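You operate a simulated robot arm through the tools that you are given. There is no shell and no other tool. Be economical: measure what you need, move in short steps, check, and stop when the job is done.

You are at the controls of a simulated robot arm. One attempt, no reset.

Task
Roll the trolley into the yellow lines, brake it, then load the clamp case on top.
Fine: the yellow lever on the trolley is the brake; leave the other cases, on the counter and in the glass cabinet, where they stand. Set down upright: what you pick out.

The check looks at the end state, three seconds after you hand in, the way a careful person would. Anything else that was tipped, shoved, dropped, spilled or broken makes it a failure.

Robot
A 6-joint arm with a two-finger gripper on a trunk, on a base that drives. Base frame: it is fixed to the floor where the robot stands at the start and does not move with it; the origin is under the middle of the robot, x ahead of it, y to its left, z up. Lengths are in m, angles in degrees, forces in N, time in s.
Its first joint turns from -166.0 to 166.0 degrees. Places, roughly: optic case [-0.75, -2.5, 1]; top tray of the trolley [0.9, -0.1, 0.8]; trolley [0.9, 0, 0.6]; trolley lever [0.7, 0, 0.8]. Payload 2.54 kg.
The tool frame sits at the grasp point between the pads (the TCP): z along the fingers, y along the line on which they close. The tips reach 0.03 m beyond it. The gripper opens to 0.116 m. The gripper's body begins 0.095 m behind the TCP.
Orientation is told as [roll, pitch, yaw] about the base's x, y, z axes, in that order, counted from this pose: with the fingers straight down and closing along the base's y, the tool's x points along the base's -x, its y along +y and its z along -z.

Tools
- The arm moves only by the tool play_rows. Its argument "targets" is a list that holds one entry, the list of rows, each a list of 7 numbers: the shift along the tool's x, y, z in m, then the turn, a rotation vector about the tool's x, y, z in degrees, then the finger opening in m, from 0 to 0.116. In form: [[[tx, ty, tz, wx, wy, wz, fingers], ...]]. A call has 1 to 8 rows; each row shifts and turns the commanded pose from where the row before left it, along the tool's axes as they then stand. Rows are played at 5 a second. More than 0.05 m and 8.6 degrees between two rows, or a gripper value outside its range, and nothing of the call is played. Where a pose cannot be reached the arm comes as near as it can. A force on the tool above 70 N (or 10 N above the force at the start of the call, whichever is more), or a blocked arm, ends the call early, and 0.2 s more pass. Each finger travels about 0.072 m/s and halts on what it meets, pressing with about 21 N; the grip force reading is that of the motor and also rises with nothing between the fingers. The clock runs only during rows and for 0.2 s after the last one: add rows that do not move to give the fingers time. It gives the time, the measured TCP pose, the force on the tool (base axes), the opening and the grip force at its end, in the units of the frame above (readings bear some noise), with the torque about the TCP (base axes, N m) and any sound that the robot's microphone picked up, and new pictures: "pictures" is both (left out), scene, wrist or none.
- Cameras (640 x 400 px; columns grow to the right, rows downward): "scene" is now at [-0.0435, 0.1019, 1.4188]; the picture's right is [-0.53, -0.85, 0.00], its down [-0.40, 0.25, -0.88] and it looks along [0.75, -0.47, -0.47] (base axes); focal length 287 px, centre (320, 200). "wrist" rides on the gripper at [0.069, -0.015, -0.122] in the tool frame; the picture's right is [0.21, 0.98, 0.00], its down [-0.83, 0.18, -0.53] and it looks along [-0.52, 0.11, 0.85] (tool axes); focal length 251 px, centre (320, 200). There is no depth. A picture from a camera that has moved, and an enlarged one, comes with that camera's place and axes in the base frame and with its lens.
- drive_base(legs): drives the robot by 1 to 6 legs, each [ahead, left, turn to the left] in m, m and degrees, along the robot's own axes; the way and the turn of a leg run together, so that a leg with both is an arc; at most 1.5 m and 180 degrees a leg. The arm and the cameras ride along, it lands a little off, and it stops where it bumps. It gives what a move gives, and a new picture of the scene camera.
- pan_tilt(pan, tilt): turns the head with the scene camera to pan (to the left, within 120 degrees either way) and tilt (down, from -29 to 69), counted from straight ahead of the robot. It gives what a move gives, and a new picture of the scene camera.
- inspect(camera, box): a new picture of the part [left, top, right, bottom] of that camera's present view, enlarged. No time passes.
- sign_off(): hands the job in; it is judged then, once.

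Go step by step. Nothing tells you exact positions but the pictures and the camera data: compare them with the known pose of the tool, close in by small moves and look again before you grip or let go. The budget is 120 turns and 260 pictures, counting those below and the enlarged ones. Unless the task says otherwise, let go and move clear before handing in, and close with one line.

The tools are called after "Request:" as name(argument=value, ...) on one line, values as JSON. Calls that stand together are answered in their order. play_rows: Moves the arm, as the interface text tells. Its arguments: {"type":"object","properties":{"targets":{"type":"array"},"pictures":{"type":"string","enum":["both","scene","wrist","none"]}},"required":["targets"]} The other tools are called the same way: drive_base (legs) drives the base; pan_tilt (pan, tilt) turns the head that bears the scene camera; inspect (camera, box) takes an enlarged picture of a part of a camera's view; sign_off () hands the job in.

At the start:

```text
time_s: 0.0
tool_pos: [0.3521, -0.2164, 1.1595]
ee_rot: [0.0, 0.0, -0.1]
force: [0.6, -0.5, 0.1]
moment: [-0.02, 0.03, 0.0]
finger_gap: 0.1159
finger_force: 0.1
robot x, y, heading: [0.0006, -0.0005, -0.3]
head pan, tilt: [-32.1, 28.1]
```

scene: 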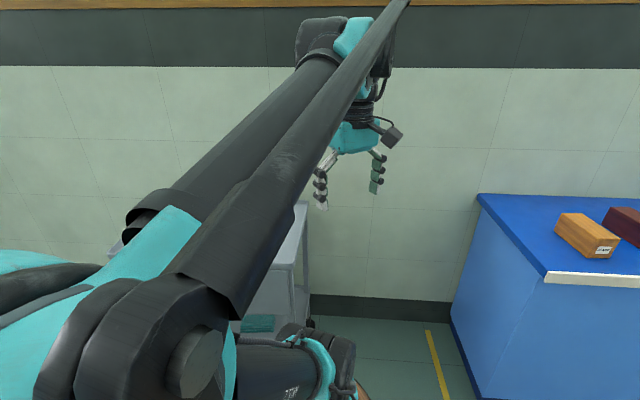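
wrist: 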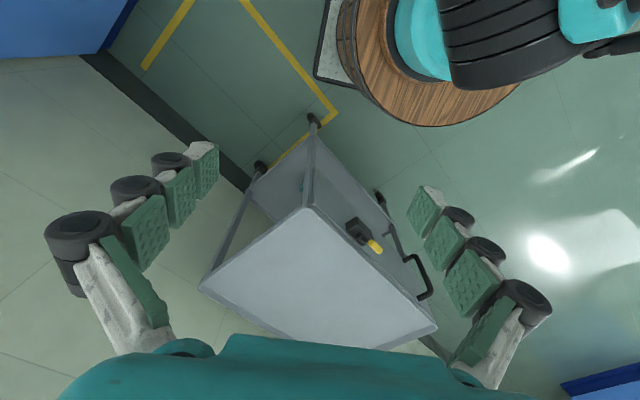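

I see the trolley ahead with the yellow lines to its right, and a blue counter with cases. I'll look around with the head first.

Request:
pan_tilt(pan=0, tilt=40)

Request:
pan_tilt(pan=-75, tilt=35)

Request:
pan_tilt(pan=-115, tilt=20)

Request:
pan_tilt(pan=80, tilt=20)

```text
time_s: 1.0
tool_pos: [0.3524, -0.2153, 1.1594]
ee_rot: [0.0, 0.0, 0.0]
force: [0.1, -0.2, -0.5]
moment: [0.02, -0.03, 0.04]
finger_gap: 0.1159
finger_force: 0.0
robot x, y, heading: [0.0017, 0.0005, -0.1]
head pan, tilt: [0.0, 40.0]
camera scene: at [-0.0357, 0.1503, 1.4004], right [0.0, -1.0, 0.0], down [-0.64, 0.0, -0.77], along [0.77, 0.0, -0.64], focal length 287 px, centre (320, 200)
```

scene: 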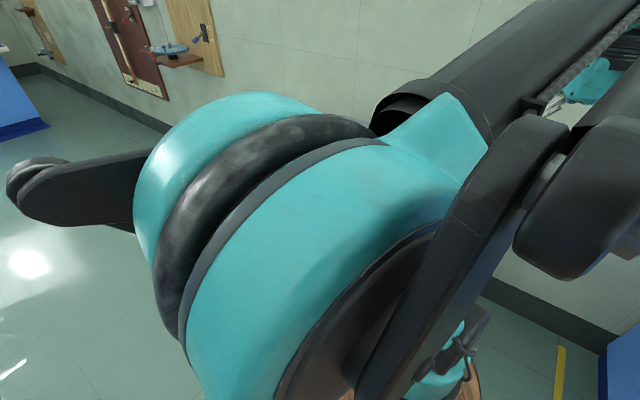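

```text
time_s: 2.4
tool_pos: [0.3529, -0.2173, 1.1598]
ee_rot: [0.0, 0.0, 0.0]
force: [0.2, -0.3, 0.2]
moment: [0.02, 0.05, 0.01]
finger_gap: 0.1162
finger_force: 0.0
robot x, y, heading: [0.0011, -0.0009, 0.0]
head pan, tilt: [-75.0, 35.0]
camera scene: at [-0.0979, 0.0653, 1.408], right [-0.97, -0.26, 0.0], down [-0.15, 0.55, -0.82], along [0.21, -0.79, -0.57], focal length 287 px, centre (320, 200)
```

scene: 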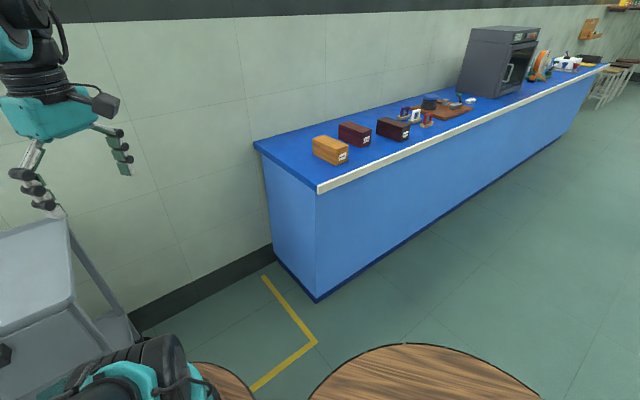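

```text
time_s: 3.5
tool_pos: [0.3529, -0.2172, 1.1605]
ee_rot: [0.0, 0.0, 0.0]
force: [0.7, -0.4, -0.8]
moment: [-0.01, 0.01, -0.01]
finger_gap: 0.1158
finger_force: 0.1
robot x, y, heading: [0.0029, -0.0011, 0.1]
head pan, tilt: [-115.0, 20.0]
camera scene: at [-0.16, 0.066, 1.4318], right [-0.91, 0.42, 0.0], down [0.14, 0.31, -0.94], along [-0.4, -0.85, -0.34], focal length 287 px, centre (320, 200)
```

scene: 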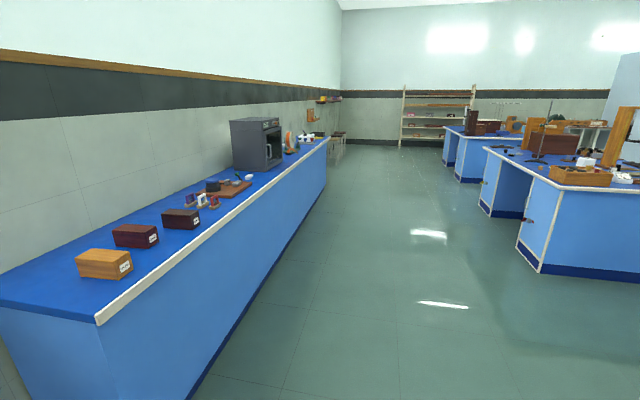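

```text
time_s: 6.4
tool_pos: [0.3523, -0.2157, 1.1597]
ee_rot: [0.0, 0.0, 0.0]
force: [-0.4, 0.6, 0.5]
moment: [-0.04, 0.0, 0.01]
finger_gap: 0.116
finger_force: 0.1
robot x, y, heading: [0.0025, 0.0026, 0.0]
head pan, tilt: [80.0, 20.0]
camera scene: at [-0.1046, 0.2421, 1.4318], right [0.98, -0.17, 0.0], down [-0.06, -0.34, -0.94], along [0.16, 0.93, -0.34], focal length 287 px, centre (320, 200)
```

scene: 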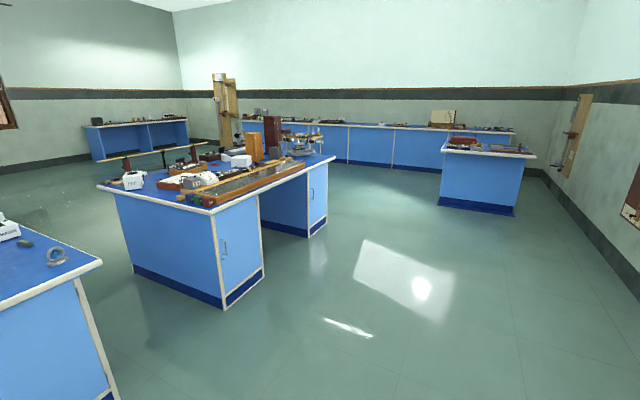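

Three cases stand on the counter and a cabinet beyond. I'll zoom in on the labels.

Request:
pan_tilt(pan=-90, tilt=28)

Request:
inspect(camera="scene", box=[140, 100, 300, 200])

Request:
inspect(camera="scene", box=[300, 20, 460, 120])

```text
time_s: 9.0
tool_pos: [0.3523, -0.2158, 1.1597]
ee_rot: [-0.1, 0.0, 0.1]
force: [-1.9, 0.3, 0.7]
moment: [-0.01, 0.0, 0.03]
finger_gap: 0.1159
finger_force: 0.1
robot x, y, heading: [-0.0001, 0.0007, 0.2]
head pan, tilt: [-90.0, 28.0]
camera scene: at [-0.1207, 0.0592, 1.4189], right [-1.0, 0.0, 0.0], down [0.0, 0.47, -0.88], along [0.0, -0.88, -0.47], focal length 287 px, centre (320, 200)
```

scene: 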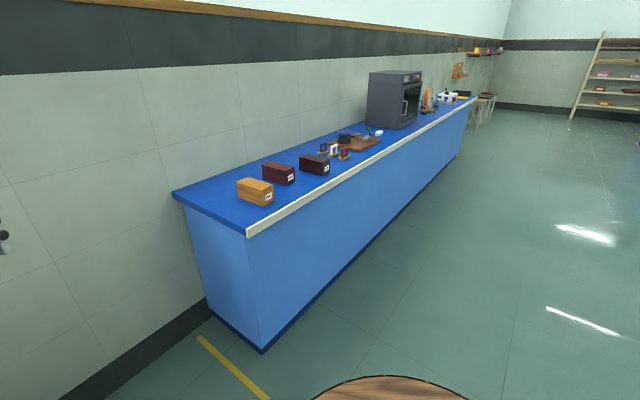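

```text
4.00 times, centred on (220, 150) of scene
camera zoom: at [-0.1207, 0.0592, 1.4189], right [-1.0, 0.0, 0.0], down [0.0, 0.47, -0.88], along [0.0, -0.88, -0.47], focal length 1149 px, centre (720, 400)
```

zoom: 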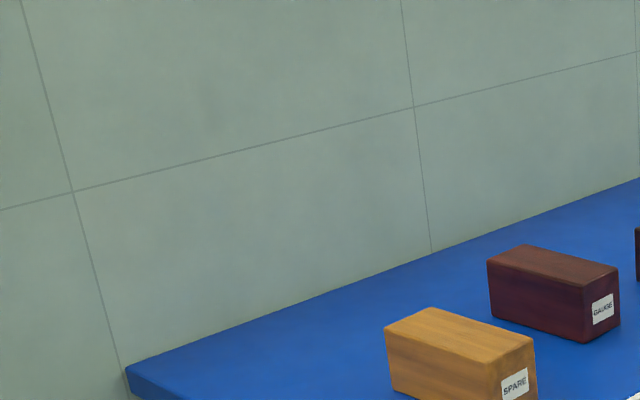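

```text
4.00 times, centred on (380, 70) of scene
camera zoom: at [-0.1207, 0.0592, 1.4189], right [-1.0, 0.0, 0.0], down [0.0, 0.47, -0.88], along [0.0, -0.88, -0.47], focal length 1149 px, centre (80, 720)
```

zoom: 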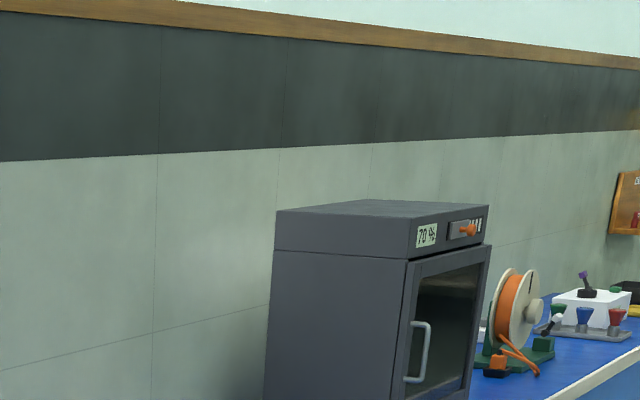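

Request:
inspect(camera="scene", box=[260, 130, 340, 180])

Request:
inspect(camera="scene", box=[360, 60, 440, 140])

```text
8.00 times, centred on (300, 155) of scene
camera zoom: at [-0.1207, 0.0592, 1.4189], right [-1.0, 0.0, 0.0], down [0.0, 0.47, -0.88], along [0.0, -0.88, -0.47], focal length 2299 px, centre (480, 560)
```

zoom: 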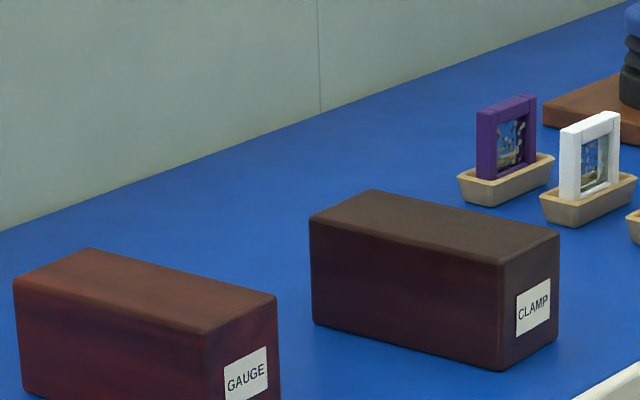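

```text
5.00 times, centred on (400, 100) of scene
camera zoom: at [-0.1207, 0.0592, 1.4189], right [-1.0, 0.0, 0.0], down [0.0, 0.47, -0.88], along [0.0, -0.88, -0.47], focal length 1437 px, centre (-80, 700)
```

zoom: 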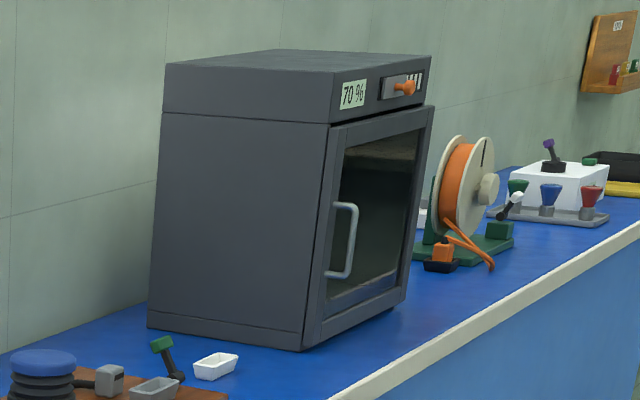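

The clamp case is the third on the counter (dark brown). Now I need to look at the floor around the robot and at the trolley.

Request:
pan_tilt(pan=-100, tilt=69)

Request:
pan_tilt(pan=100, tilt=65)

Request:
pan_tilt(pan=25, tilt=60)

Request:
inspect(camera="wrist", box=[180, 80, 460, 360])

```text
time_s: 10.0
tool_pos: [0.3524, -0.2147, 1.1595]
ee_rot: [-0.1, 0.0, 0.0]
force: [-0.1, -0.4, 0.9]
moment: [0.01, -0.02, -0.02]
finger_gap: 0.1159
finger_force: 0.0
robot x, y, heading: [-0.0013, -0.0008, -0.0]
head pan, tilt: [-100.0, 68.8]
camera scene: at [-0.1305, 0.0953, 1.3643], right [-0.98, 0.17, 0.0], down [0.16, 0.92, -0.36], along [-0.06, -0.36, -0.93], focal length 287 px, centre (320, 200)
```

scene: 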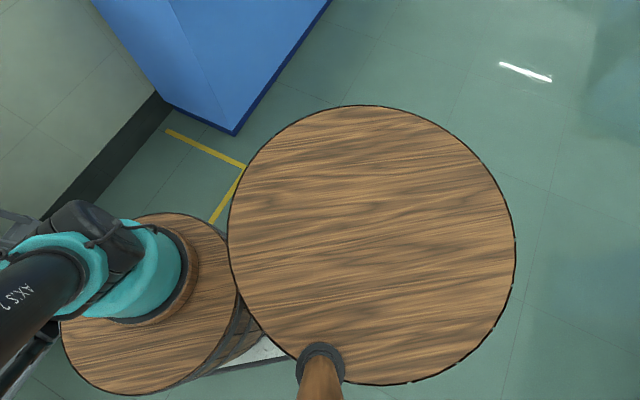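

```text
time_s: 13.0
tool_pos: [0.3523, -0.2168, 1.1603]
ee_rot: [-0.2, 0.1, 0.1]
force: [-0.2, -0.5, 0.0]
moment: [-0.01, 0.0, -0.02]
finger_gap: 0.1159
finger_force: 0.1
robot x, y, heading: [0.001, 0.001, 0.2]
head pan, tilt: [100.0, 65.0]
camera scene: at [-0.1313, 0.2102, 1.3681], right [0.98, 0.17, 0.0], down [0.16, -0.89, -0.42], along [-0.07, 0.42, -0.91], focal length 287 px, centre (320, 200)
```

scene: 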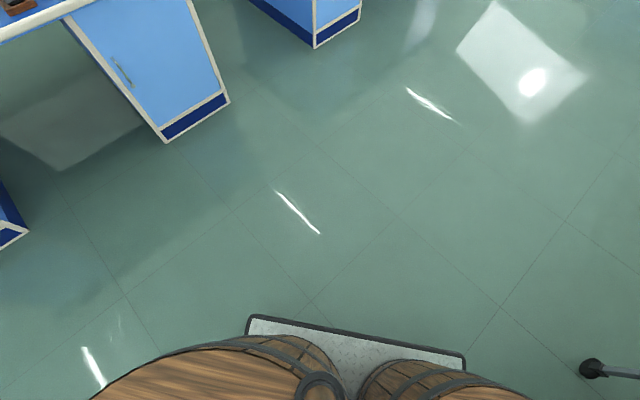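

```text
time_s: 14.4
tool_pos: [0.353, -0.2165, 1.1592]
ee_rot: [0.1, 0.0, 0.0]
force: [-0.4, 0.0, 0.1]
moment: [0.0, 0.03, 0.02]
finger_gap: 0.1161
finger_force: 0.1
robot x, y, heading: [-0.0024, 0.0023, -0.1]
head pan, tilt: [25.0, 60.0]
camera scene: at [-0.0604, 0.1786, 1.3737], right [0.42, -0.91, 0.0], down [-0.78, -0.37, -0.5], along [0.45, 0.21, -0.87], focal length 287 px, centre (320, 200)
```

scene: 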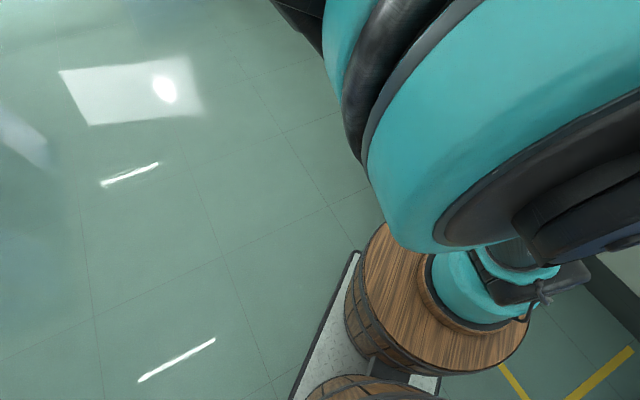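

```text
1.43 times, centred on (320, 220) of wrist
camera zoom: at [0.2822, -0.2311, 1.2813], right [-0.21, 0.98, 0.0], down [0.83, 0.18, 0.53], along [0.52, 0.11, -0.85], focal length 359 px, centre (320, 171)
```

zoom: 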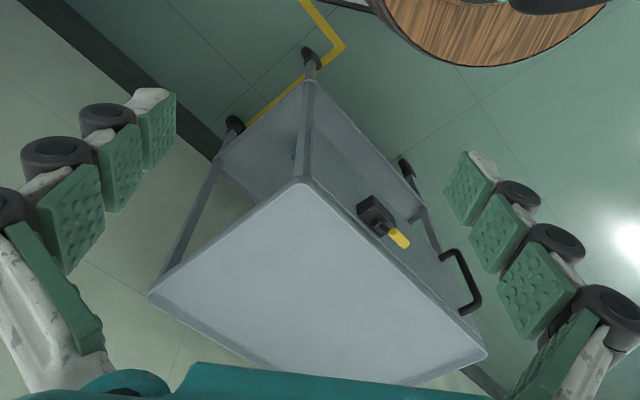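

The robot stands on a platform with barrels; the trolley's long side with lever and handle faces me. I'll back off and turn left so the head camera sees the trolley clear of the arm.

Request:
drive_base(legs=[[-0.3, 0, 0], [0, 0, 60]])

Request:
pan_tilt(pan=-65, tilt=35)

```text
time_s: 19.1
tool_pos: [0.0646, 0.1972, 1.1604]
ee_rot: [-0.1, 0.0, 60.3]
force: [-0.4, 0.1, -0.5]
moment: [0.03, -0.01, -0.02]
finger_gap: 0.1159
finger_force: 0.0
robot x, y, heading: [-0.3017, 0.0008, 60.0]
head pan, tilt: [25.0, 60.0]
camera scene: at [-0.4837, 0.036, 1.3737], right [1.0, -0.08, 0.0], down [-0.07, -0.86, -0.5], along [0.04, 0.5, -0.87], focal length 287 px, centre (320, 200)
```

scene: 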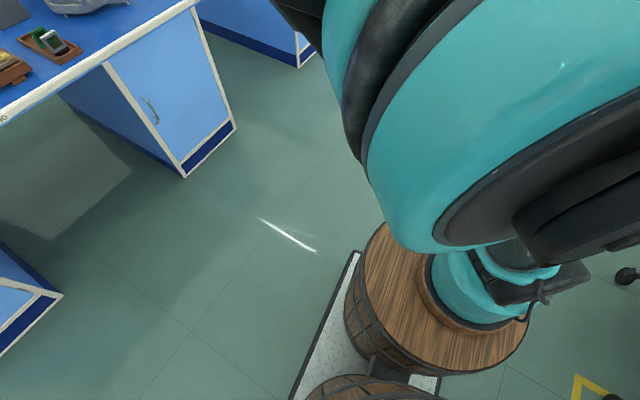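

```text
time_s: 20.8
tool_pos: [0.0644, 0.1966, 1.1606]
ee_rot: [-0.1, 0.0, 60.2]
force: [-0.3, 0.4, -0.7]
moment: [0.0, 0.0, -0.04]
finger_gap: 0.1161
finger_force: 0.1
robot x, y, heading: [-0.3032, 0.0011, 60.1]
head pan, tilt: [-65.0, 35.0]
camera scene: at [-0.4016, -0.0377, 1.408], right [-0.08, -1.0, 0.0], down [-0.57, 0.05, -0.82], along [0.82, -0.07, -0.57], focal length 287 px, centre (320, 200)
```

scene: 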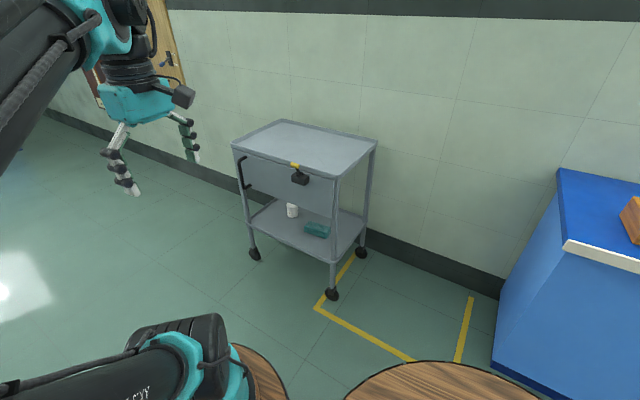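

Now I have a clear view. Zooming in on the trolley.

Request:
inspect(camera="scene", box=[220, 110, 400, 310])

Request:
inspect(camera="scene", box=[225, 140, 325, 205])

Request:
inspect(camera="scene", box=[300, 230, 500, 380])

```text
2.00 times, centred on (310, 210) of scene
camera zoom: at [-0.4016, -0.0377, 1.408], right [-0.08, -1.0, 0.0], down [-0.57, 0.05, -0.82], along [0.82, -0.07, -0.57], focal length 575 px, centre (340, 180)
```

zoom: 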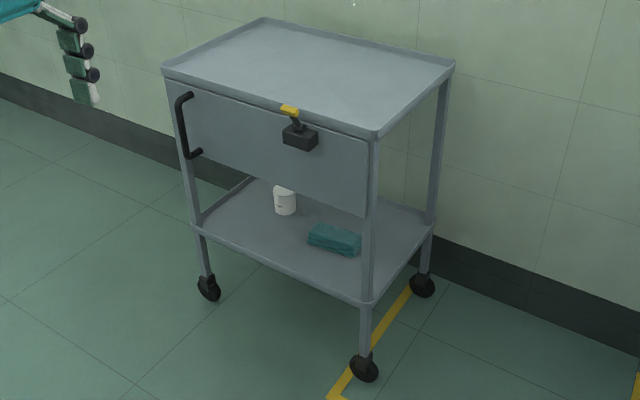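

```text
6.15 times, centred on (275, 172) of scene
camera zoom: at [-0.4016, -0.0377, 1.408], right [-0.08, -1.0, 0.0], down [-0.57, 0.05, -0.82], along [0.82, -0.07, -0.57], focal length 1768 px, centre (597, 369)
```

zoom: 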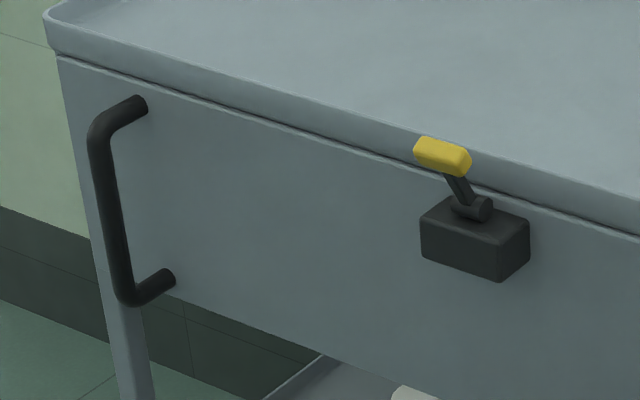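

```text
2.67 times, centred on (400, 305) of scene
camera zoom: at [-0.4016, -0.0377, 1.408], right [-0.08, -1.0, 0.0], down [-0.57, 0.05, -0.82], along [0.82, -0.07, -0.57], focal length 766 px, centre (107, -80)
```

zoom: 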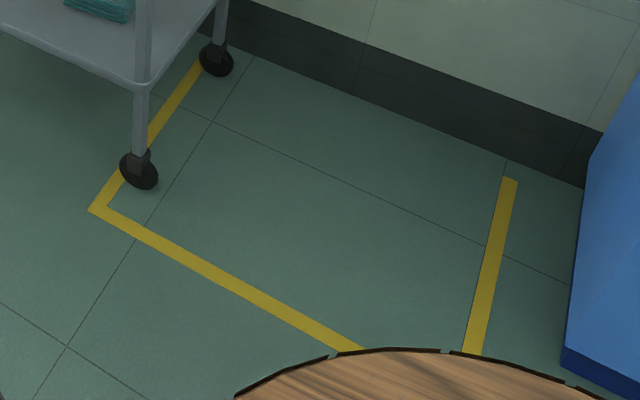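

Trolley long side is parallel to the wall, about 0.60 m too far from the counter along the wall. My plan is to stand with the trolley on my left, facing along the wall towards the counter, and pull the trolley by its leading tray rim.

Request:
drive_base(legs=[[0, 0, 173], [-0.2, 0.2, 0]])

Request:
pan_tilt(pan=95, tilt=40)

```text
time_s: 29.9
tool_pos: [-0.398, -0.1205, 1.1602]
ee_rot: [-0.1, 0.0, -124.5]
force: [0.1, -0.5, -0.2]
moment: [0.0, -0.01, 0.01]
finger_gap: 0.116
finger_force: 0.0
robot x, y, heading: [-0.0211, 0.0465, -124.6]
head pan, tilt: [-65.0, 35.0]
camera scene: at [0.0827, 0.0765, 1.408], right [0.16, 0.99, 0.0], down [0.57, -0.09, -0.82], along [-0.81, 0.13, -0.57], focal length 287 px, centre (320, 200)
```

scene: 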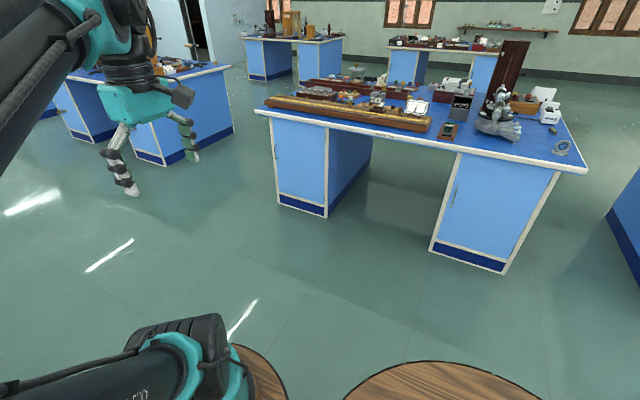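

```text
time_s: 32.3
tool_pos: [-0.3989, -0.121, 1.1603]
ee_rot: [-0.2, 0.0, -124.5]
force: [-0.3, -0.4, -0.6]
moment: [0.01, -0.02, -0.04]
finger_gap: 0.1161
finger_force: 0.1
robot x, y, heading: [-0.0207, 0.0447, -124.5]
head pan, tilt: [95.0, 40.0]
camera scene: at [0.2436, 0.0202, 1.4004], right [-0.49, -0.87, 0.0], down [-0.56, 0.32, -0.77], along [0.67, -0.38, -0.64], focal length 287 px, centre (320, 200)
```

scene: 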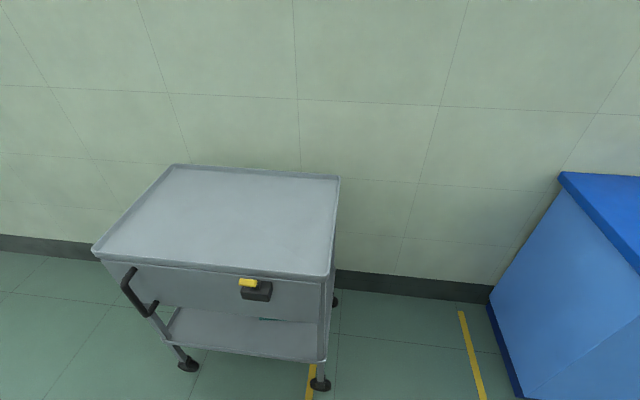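

Tray rim is at about z 0.85, leading-end midpoint near (0.73, -0.30). I'll slide the robot closer and square it up.

Request:
drive_base(legs=[[0, 0.16, -2.4]])

Request:
play_rows(targets=[[[0, 0, 0, 0, 0, -8.5, 0.116], [0, 0, 0, 0, 0, -8.5, 0.116], [0, 0, 0, 0, 0, -8.5, 0.116], [0, 0, 0, 0, 0, -8.5, 0.116], [0, 0, 0, 0, 0, -8.5, 0.116], [0, 0, 0, 0, 0, -8.5, 0.116]]])

```text
time_s: 33.8
tool_pos: [-0.2741, -0.1988, 1.1591]
ee_rot: [-0.1, -0.1, -127.0]
force: [-0.7, -0.3, -0.3]
moment: [0.04, 0.01, 0.02]
finger_gap: 0.1159
finger_force: 0.1
robot x, y, heading: [0.1083, -0.0515, -126.6]
head pan, tilt: [95.0, 40.0]
camera scene: at [0.3743, -0.086, 1.4004], right [-0.53, -0.85, 0.0], down [-0.55, 0.34, -0.77], along [0.65, -0.4, -0.64], focal length 287 px, centre (320, 200)
```

scene: 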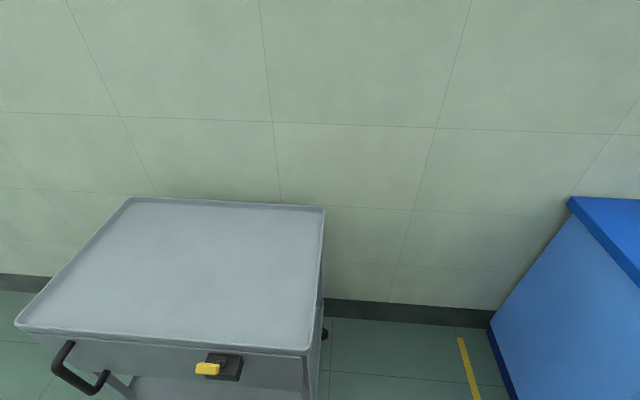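

```text
time_s: 35.2
tool_pos: [-0.2731, -0.1993, 1.1582]
ee_rot: [-0.1, 0.1, -75.8]
force: [0.2, 0.2, 0.9]
moment: [-0.01, 0.02, 0.0]
finger_gap: 0.116
finger_force: 0.1
robot x, y, heading: [0.1126, -0.0472, -126.7]
head pan, tilt: [95.0, 40.0]
camera scene: at [0.3743, -0.086, 1.4004], right [-0.53, -0.85, 0.0], down [-0.55, 0.34, -0.77], along [0.65, -0.4, -0.64], focal length 287 px, centre (320, 200)
camera wrist: at [-0.3064, -0.1359, 1.2811], right [0.89, 0.45, 0.0], down [0.38, -0.76, 0.53], along [0.24, -0.48, -0.85], focal length 251 px, centre (320, 200)
```

scene: 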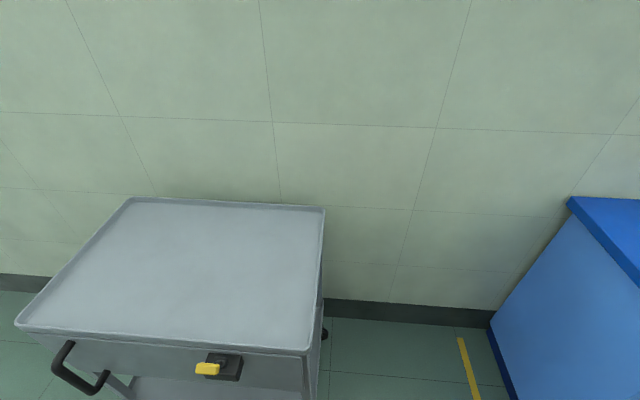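
wrist: 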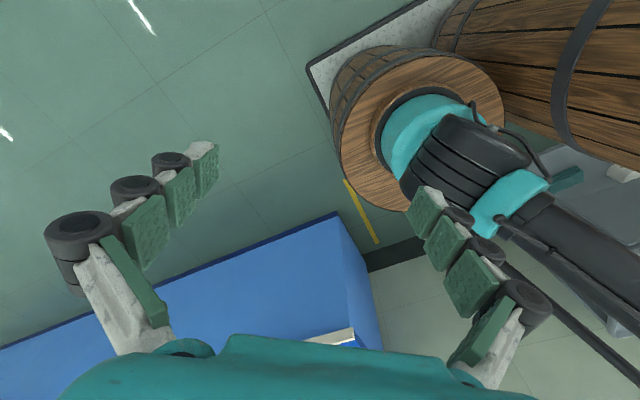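

Swinging the tool round the front of the robot towards the trolley's leading end, keeping it high.

Request:
play_rows(targets=[[[0, 0, 0, 0, 0, -7.78, 0.116], [0, 0, 0, 0, 0, -7.78, 0.116], [0, 0, 0, 0, 0, -7.78, 0.116], [0, 0, 0, 0, 0, -7.78, 0.116], [0, 0, 0, 0, 0, -7.78, 0.116], [-0.036, -0.03, 0, 0, 0, 0, 0.116], [-0.036, -0.03, 0, 0, 0, 0, 0.116], [-0.036, -0.03, 0, 0, 0, 0, 0.116]]], pictures="none")

Request:
play_rows(targets=[[[-0.036, -0.03, 0, 0, 0, 0, 0.116], [-0.036, -0.03, 0, 0, 0, 0, 0.116], [-0.036, -0.03, 0, 0, 0, 0, 0.116], [-0.045, 0, 0, 0, 0, 0, 0.116], [-0.045, 0, 0, 0, 0, 0, 0.116], [-0.045, 0, 0, 0, 0, 0, 0.116], [-0.045, 0, 0, 0, 0, 0, 0.116], [-0.045, 0, 0, 0, 0, 0, 0.116]]], pictures="scene")

```text
time_s: 37.0
tool_pos: [-0.2404, -0.3387, 1.1599]
ee_rot: [0.0, 0.0, -37.0]
force: [0.1, 0.7, 0.7]
moment: [0.05, 0.05, -0.01]
finger_gap: 0.1159
finger_force: 0.1
robot x, y, heading: [0.1107, -0.0459, -127.1]
head pan, tilt: [95.0, 40.0]
```

```text
time_s: 38.8
tool_pos: [-0.0315, -0.6063, 1.1618]
ee_rot: [0.1, 0.1, -37.1]
force: [0.8, 0.2, -0.3]
moment: [-0.01, 0.03, 0.02]
finger_gap: 0.1162
finger_force: 0.0
robot x, y, heading: [0.1136, -0.049, -127.0]
head pan, tilt: [95.0, 40.0]
camera scene: at [0.3741, -0.0858, 1.4004], right [-0.53, -0.85, 0.0], down [-0.55, 0.34, -0.77], along [0.65, -0.41, -0.64], focal length 287 px, centre (320, 200)
```

scene: 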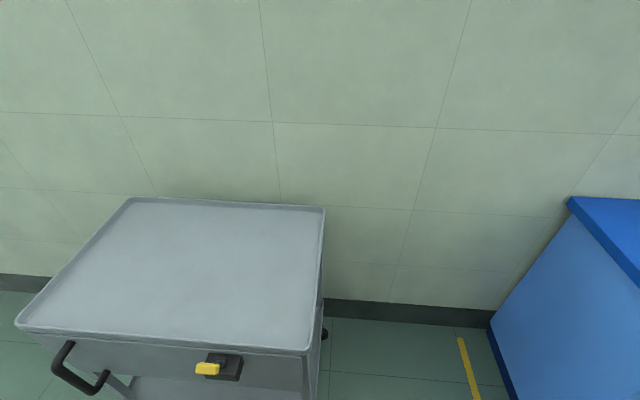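

Request:
play_rows(targets=[[[-0.0266, 0.0375, 0, 0, 0, 0, 0.116], [-0.0266, 0.0375, 0, 0, 0, 0, 0.116], [-0.0266, 0.0375, 0, 0, 0, 0, 0.116], [-0.0266, 0.0375, 0, 0, 0, 0, 0.116], [-0.0266, 0.0375, 0, 0, 0, 0, 0.116], [-0.0266, 0.0375, 0, 0, 0, 0, 0.116], [-0.0266, 0.0375, 0, 0, 0, 0, 0.116], [-0.0266, 0.0375, 0, 0, 0, 0, 0.116]]], pictures="none")

Request:
play_rows(targets=[[[-0.0266, 0.0375, 0, 0, 0, 0, 0.116], [-0.0266, 0.0375, 0, 0, 0, 0, 0.116], [-0.0266, 0.0375, 0, 0, 0, 0, 0.116], [-0.0266, 0.0375, 0, 0, 0, 0, 0.116], [-0.0266, 0.0375, 0, 0, 0, 0, 0.116], [-0.0266, 0.0375, 0, 0, 0, 0, 0.116], [-0.0266, 0.0375, 0, 0, 0, 0, 0.116], [-0.0266, 0.0375, 0, 0, 0, 0, 0.116]]], pictures="both")

```text
time_s: 40.6
tool_pos: [0.3195, -0.4952, 1.16]
ee_rot: [0.0, 0.1, -37.0]
force: [-0.9, 0.1, -0.8]
moment: [0.0, -0.06, 0.01]
finger_gap: 0.1159
finger_force: 0.0
robot x, y, heading: [0.1116, -0.0481, -127.0]
head pan, tilt: [95.0, 40.0]
```

```text
time_s: 42.4
tool_pos: [0.6722, -0.3857, 1.1599]
ee_rot: [0.0, 0.0, -37.1]
force: [-0.4, 0.1, 1.0]
moment: [-0.01, -0.08, -0.01]
finger_gap: 0.1162
finger_force: 0.1
robot x, y, heading: [0.1121, -0.0433, -126.8]
head pan, tilt: [95.0, 40.0]
camera scene: at [0.3738, -0.0862, 1.4005], right [-0.53, -0.85, 0.0], down [-0.55, 0.34, -0.77], along [0.65, -0.41, -0.64], focal length 287 px, centre (320, 200)
camera wrist: at [0.6062, -0.3556, 1.2816], right [0.42, 0.91, 0.0], down [0.77, -0.35, 0.53], along [0.48, -0.22, -0.85], focal length 251 px, centre (320, 200)
```

scene: 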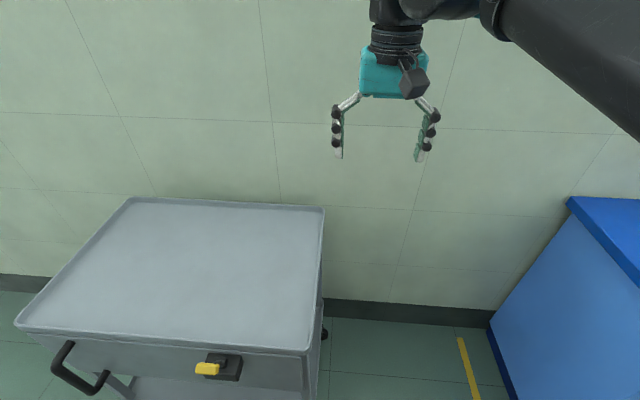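
wrist: 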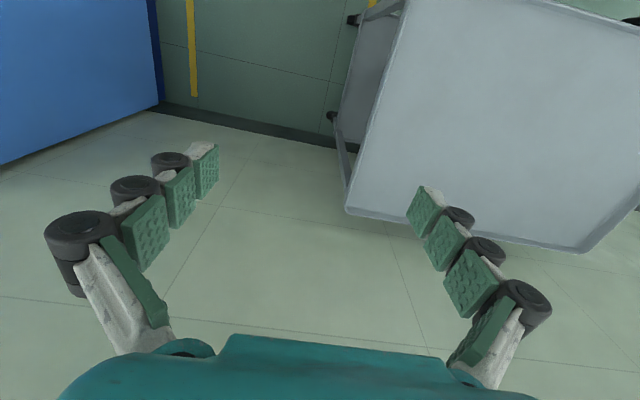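

Request:
play_rows(targets=[[[0, 0.0475, 0, 0, 0, 0, 0.116], [0, 0.0475, 0, 0, 0, 0, 0.116], [0, 0, 0.05, 0, 0, 0, 0.116], [0, 0, 0.05, 0, 0, 0, 0.116], [0, 0, 0.05, 0, 0, 0, 0.116], [0, 0, 0.05, 0, 0, 0, 0.09], [0, 0, 0.05, 0, 0, 0, 0.07], [0, 0, 0, 0, 0, 0, 0.07]]], pictures="both")

Request:
inspect(camera="scene", box=[250, 170, 390, 280])

```text
time_s: 44.2
tool_pos: [0.7281, -0.3095, 0.9072]
ee_rot: [0.0, 0.2, -37.0]
force: [0.2, 0.3, 0.2]
moment: [0.02, 0.02, 0.02]
finger_gap: 0.07
finger_force: 0.0
robot x, y, heading: [0.1135, -0.0479, -126.9]
head pan, tilt: [95.0, 40.0]
camera scene: at [0.3744, -0.0861, 1.4004], right [-0.53, -0.85, 0.0], down [-0.55, 0.34, -0.77], along [0.65, -0.4, -0.64], focal length 287 px, centre (320, 200)
camera wrist: at [0.6628, -0.2803, 1.0292], right [0.42, 0.91, 0.0], down [0.77, -0.35, 0.53], along [0.48, -0.22, -0.85], focal length 251 px, centre (320, 200)
```

scene: 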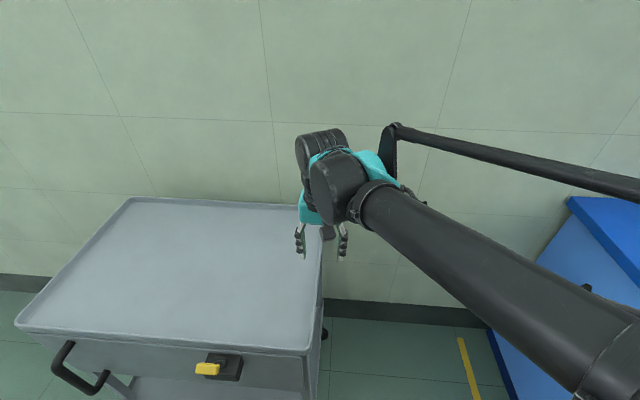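
wrist: 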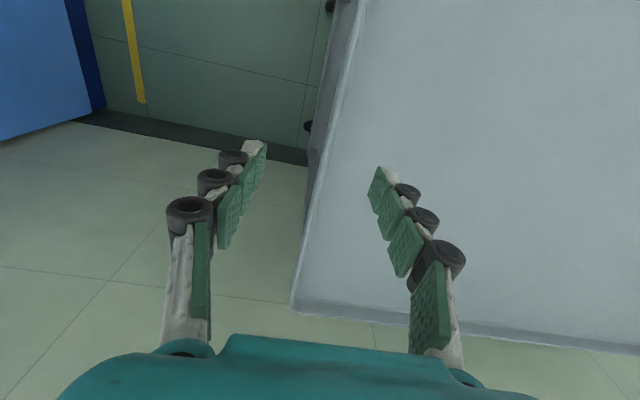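

```text
3.64 times, centred on (320, 225) of scene
camera zoom: at [0.3744, -0.0861, 1.4004], right [-0.53, -0.85, 0.0], down [-0.55, 0.34, -0.77], along [0.65, -0.4, -0.64], focal length 1045 px, centre (320, 109)
```

zoom: 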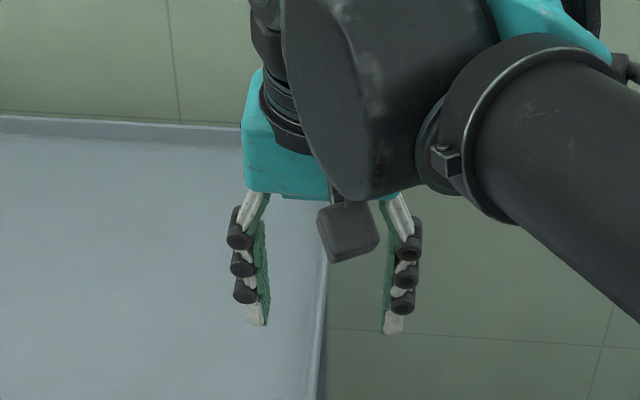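

Request:
play_rows(targets=[[[0, 0, 0.015, 0, 0, 0, 0.07], [0, 0, 0.015, 0, 0, 0, 0.07]]], pictures="both")

Request:
inspect(camera="scene", box=[270, 210, 370, 280])

Request:
inspect(camera="wrist", box=[220, 100, 420, 225])

```text
time_s: 44.8
tool_pos: [0.7278, -0.3109, 0.8772]
ee_rot: [0.0, 0.1, -37.1]
force: [-0.8, 1.1, 0.0]
moment: [-0.02, -0.03, 0.01]
finger_gap: 0.07
finger_force: 0.0
robot x, y, heading: [0.1111, -0.0479, -127.0]
head pan, tilt: [95.0, 40.0]
camera scene: at [0.3744, -0.0861, 1.4004], right [-0.53, -0.85, 0.0], down [-0.55, 0.34, -0.77], along [0.65, -0.4, -0.64], focal length 287 px, centre (320, 200)
camera wrist: at [0.6629, -0.2814, 0.9993], right [0.42, 0.91, 0.0], down [0.77, -0.35, 0.53], along [0.48, -0.22, -0.85], focal length 251 px, centre (320, 200)
```

scene: 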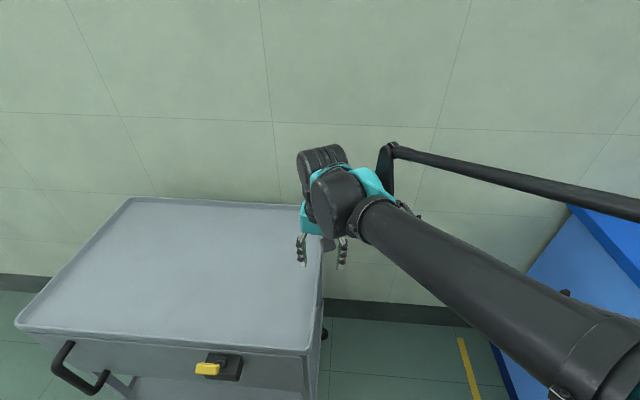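
wrist: 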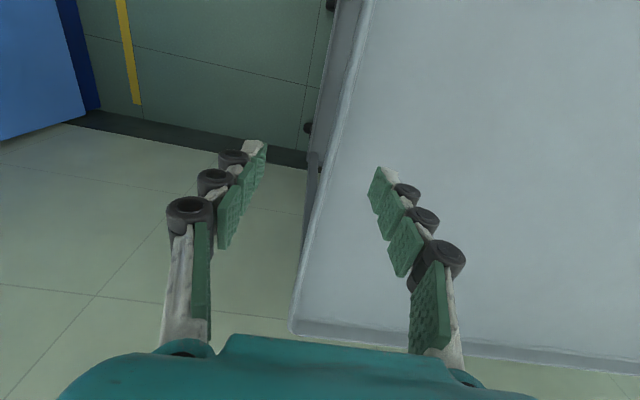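

```text
5.71 times, centred on (320, 245) of scene
camera zoom: at [0.3744, -0.0861, 1.4004], right [-0.53, -0.85, 0.0], down [-0.55, 0.34, -0.77], along [0.65, -0.4, -0.64], focal length 1642 px, centre (320, -57)
```

zoom: 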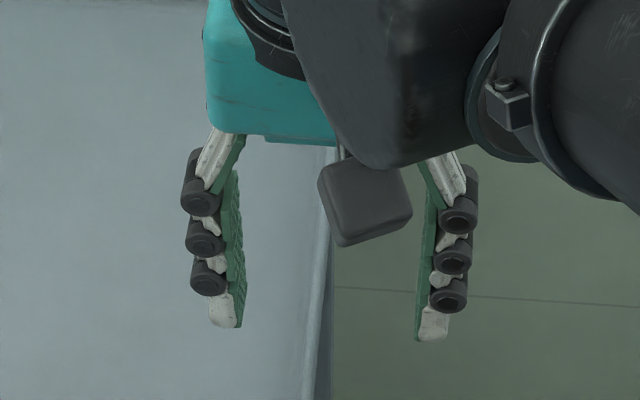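

```text
3.20 times, centred on (320, 162) of wrist
camera zoom: at [0.6629, -0.2814, 0.9993], right [0.42, 0.91, 0.0], down [0.77, -0.35, 0.53], along [0.48, -0.22, -0.85], focal length 805 px, centre (320, 320)
```

zoom: 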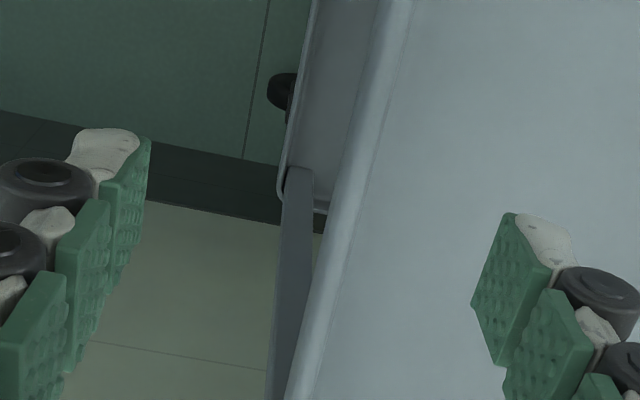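

Request:
play_rows(targets=[[[0, 0, 0.01, 0, 0, 0, 0.07], [0, 0, 0, 0, 0, 0, 0.07]]], pictures="none")

Request:
play_rows(targets=[[[0, 0, 0.008, 0, 0, 0, 0.07], [0, 0, 0, 0, 0, 0, 0.07]]], pictures="none")

Request:
inspect(camera="scene", box=[270, 220, 370, 290])

Request:
inspect(camera="wrist", box=[220, 100, 420, 225])

```text
time_s: 45.4
tool_pos: [0.7284, -0.3113, 0.8683]
ee_rot: [0.1, 0.1, -37.1]
force: [0.4, 0.3, 0.4]
moment: [0.0, -0.05, 0.0]
finger_gap: 0.0699
finger_force: 0.1
robot x, y, heading: [0.1105, -0.0467, -126.9]
head pan, tilt: [95.0, 40.0]
```

```text
time_s: 46.0
tool_pos: [0.7302, -0.3098, 0.8594]
ee_rot: [0.0, 0.1, -36.9]
force: [0.6, -0.3, 0.1]
moment: [0.02, 0.03, 0.01]
finger_gap: 0.0696
finger_force: 0.0
robot x, y, heading: [0.1098, -0.0489, -126.8]
head pan, tilt: [95.0, 40.0]
```

```text
5.71 times, centred on (320, 255) of scene
camera zoom: at [0.3745, -0.0861, 1.4004], right [-0.53, -0.85, 0.0], down [-0.55, 0.34, -0.77], along [0.65, -0.4, -0.64], focal length 1642 px, centre (320, -114)
```

zoom: 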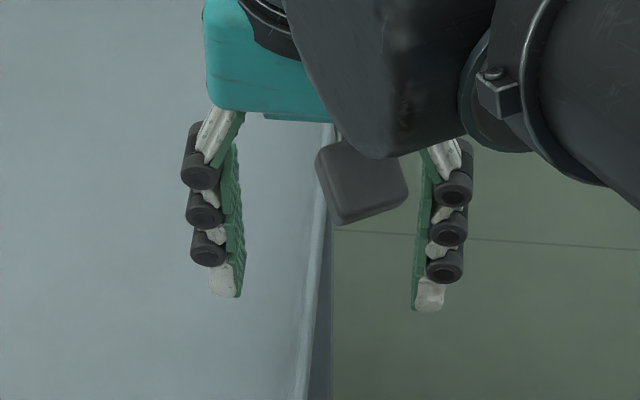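

```text
3.20 times, centred on (320, 162) of wrist
camera zoom: at [0.6632, -0.2806, 0.9818], right [0.42, 0.91, 0.0], down [0.77, -0.35, 0.53], along [0.48, -0.22, -0.85], focal length 805 px, centre (320, 320)
```

zoom: 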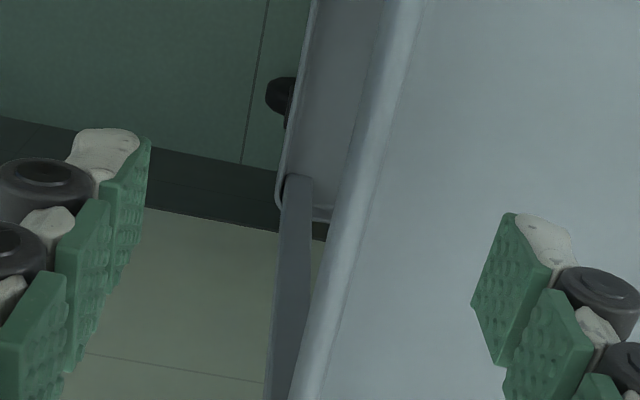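

Request:
play_rows(targets=[[[0, 0, 0.008, 0, 0, 0, 0.07], [0, 0, 0, 0, 0, 0, 0.07]]], pictures="none")

Request:
play_rows(targets=[[[0, 0, 0.006, 0, 0, 0, 0.07], [0, 0, 0, 0, 0, 0, 0.07]]], pictures="none")

Request:
inspect(camera="scene", box=[270, 220, 370, 290])

```text
time_s: 46.6
tool_pos: [0.7274, -0.3102, 0.851]
ee_rot: [0.1, 0.1, -37.0]
force: [0.2, 0.5, 0.5]
moment: [0.0, 0.01, 0.03]
finger_gap: 0.07
finger_force: 0.1
robot x, y, heading: [0.1119, -0.0495, -127.0]
head pan, tilt: [95.0, 40.0]
```

```text
time_s: 47.2
tool_pos: [0.7285, -0.31, 0.8448]
ee_rot: [0.0, 0.0, -37.0]
force: [0.0, -0.1, 0.4]
moment: [0.0, 0.01, 0.0]
finger_gap: 0.0698
finger_force: 0.1
robot x, y, heading: [0.1118, -0.0525, -126.8]
head pan, tilt: [95.0, 40.0]
```

```text
5.71 times, centred on (320, 255) of scene
camera zoom: at [0.3745, -0.0861, 1.4004], right [-0.53, -0.85, 0.0], down [-0.55, 0.34, -0.77], along [0.65, -0.4, -0.64], focal length 1642 px, centre (320, -114)
```

zoom: 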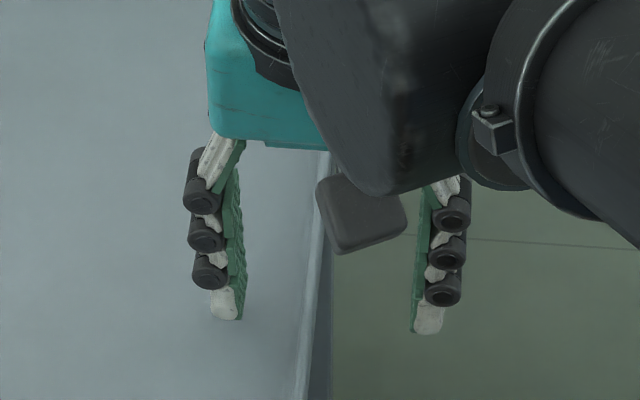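

Request:
play_rows(targets=[[[0, 0, 0.006, 0, 0, 0, 0.07], [0, 0, 0, 0, 0, 0, 0.07]]], pictures="none")

Request:
play_rows(targets=[[[0, 0, 0.006, 0, 0, 0, 0.07], [0, 0, 0, 0, 0, 0, 0.07]]], pictures="both")

Request:
inspect(camera="wrist", box=[220, 100, 420, 225])

Request:
inspect(camera="scene", box=[270, 220, 370, 290])

```text
time_s: 47.8
tool_pos: [0.7285, -0.3102, 0.8407]
ee_rot: [-0.1, 0.1, -37.0]
force: [0.4, 0.5, 0.5]
moment: [-0.02, 0.0, 0.03]
finger_gap: 0.0698
finger_force: 0.0
robot x, y, heading: [0.1126, -0.0469, -126.8]
head pan, tilt: [95.0, 40.0]
```

```text
time_s: 48.4
tool_pos: [0.7296, -0.3102, 0.834]
ee_rot: [0.0, 0.1, -37.0]
force: [-0.7, 0.1, -0.1]
moment: [0.02, 0.0, 0.02]
finger_gap: 0.07
finger_force: 0.0
robot x, y, heading: [0.1087, -0.0464, -127.1]
head pan, tilt: [95.0, 40.0]
camera scene: at [0.3744, -0.0861, 1.4004], right [-0.53, -0.85, 0.0], down [-0.55, 0.34, -0.77], along [0.65, -0.4, -0.64], focal length 287 px, centre (320, 200)
camera wrist: at [0.6631, -0.2803, 0.9563], right [0.42, 0.91, 0.0], down [0.77, -0.35, 0.53], along [0.48, -0.22, -0.85], focal length 251 px, centre (320, 200)
```

scene: 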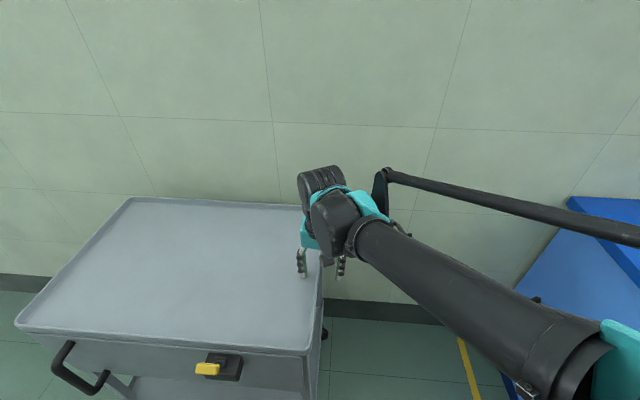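
wrist: 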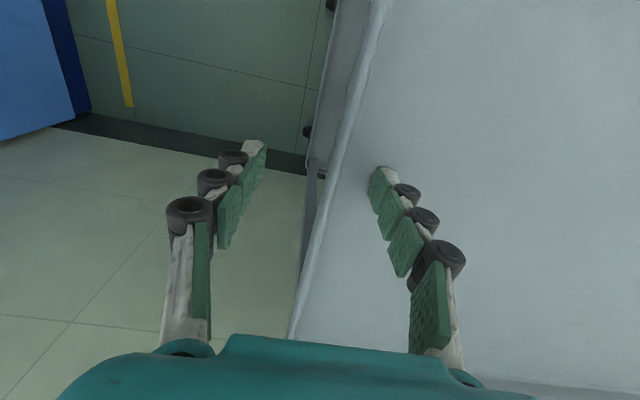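

```text
3.20 times, centred on (320, 162) of wrist
camera zoom: at [0.6631, -0.2803, 0.9563], right [0.42, 0.91, 0.0], down [0.77, -0.35, 0.53], along [0.48, -0.22, -0.85], focal length 805 px, centre (320, 320)
```

zoom: 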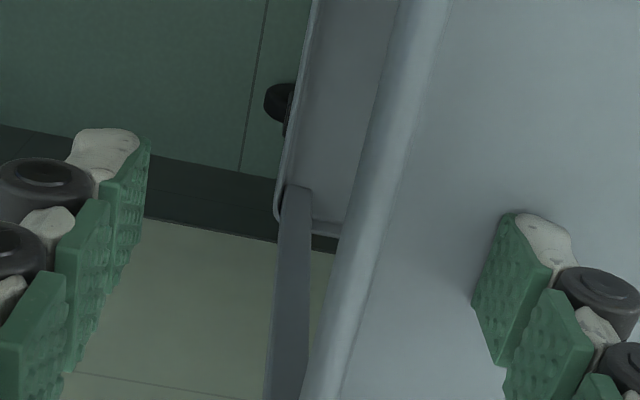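

```text
5.71 times, centred on (320, 255) of scene
camera zoom: at [0.3744, -0.0861, 1.4004], right [-0.53, -0.85, 0.0], down [-0.55, 0.34, -0.77], along [0.65, -0.4, -0.64], focal length 1642 px, centre (320, -114)
```

zoom: 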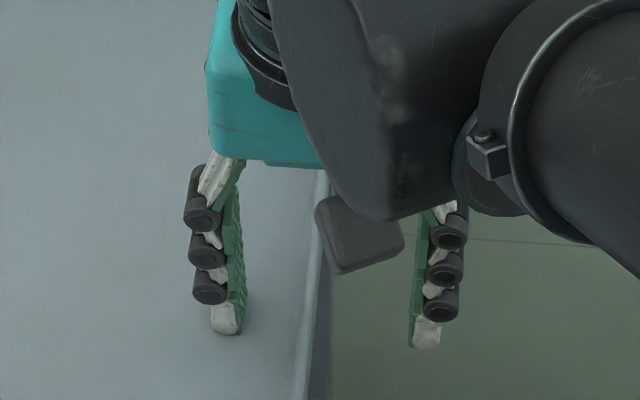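

Request:
play_rows(targets=[[[0, 0, 0.005, 0, 0, 0, 0.07], [0, 0, 0, 0, 0, 0, 0.07]]], pictures="none")

Request:
play_rows(targets=[[[0, 0, 0.005, 0, 0, 0, 0.07], [0, 0, 0, 0, 0, 0, 0.07]]], pictures="none")

Request:
inspect(camera="scene", box=[270, 220, 370, 290])

```text
time_s: 49.0
tool_pos: [0.7287, -0.3078, 0.8292]
ee_rot: [0.1, 0.0, -37.0]
force: [7.7, 3.2, 16.5]
moment: [0.64, -0.58, -0.15]
finger_gap: 0.0812
finger_force: 7.9
robot x, y, heading: [0.1121, -0.046, -126.9]
head pan, tilt: [95.0, 40.0]
```

```text
time_s: 49.6
tool_pos: [0.7285, -0.3095, 0.8244]
ee_rot: [-0.1, 0.1, -36.9]
force: [3.3, 6.1, 12.0]
moment: [0.33, -0.43, 0.12]
finger_gap: 0.082
finger_force: 6.9
robot x, y, heading: [0.1128, -0.0461, -127.1]
head pan, tilt: [95.0, 40.0]
```

```text
5.71 times, centred on (320, 255) of scene
camera zoom: at [0.3742, -0.0857, 1.4004], right [-0.53, -0.85, 0.0], down [-0.55, 0.34, -0.77], along [0.65, -0.41, -0.64], focal length 1642 px, centre (320, -114)
```

zoom: 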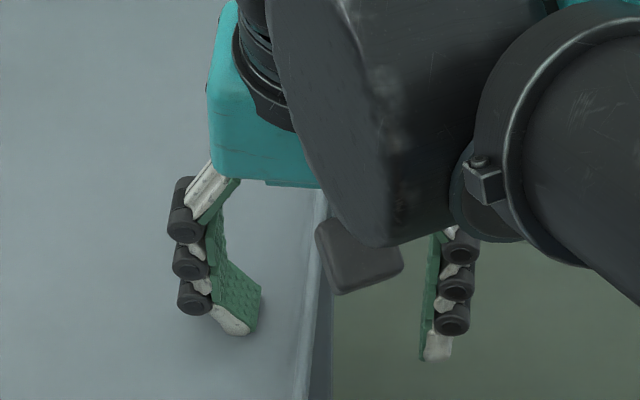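

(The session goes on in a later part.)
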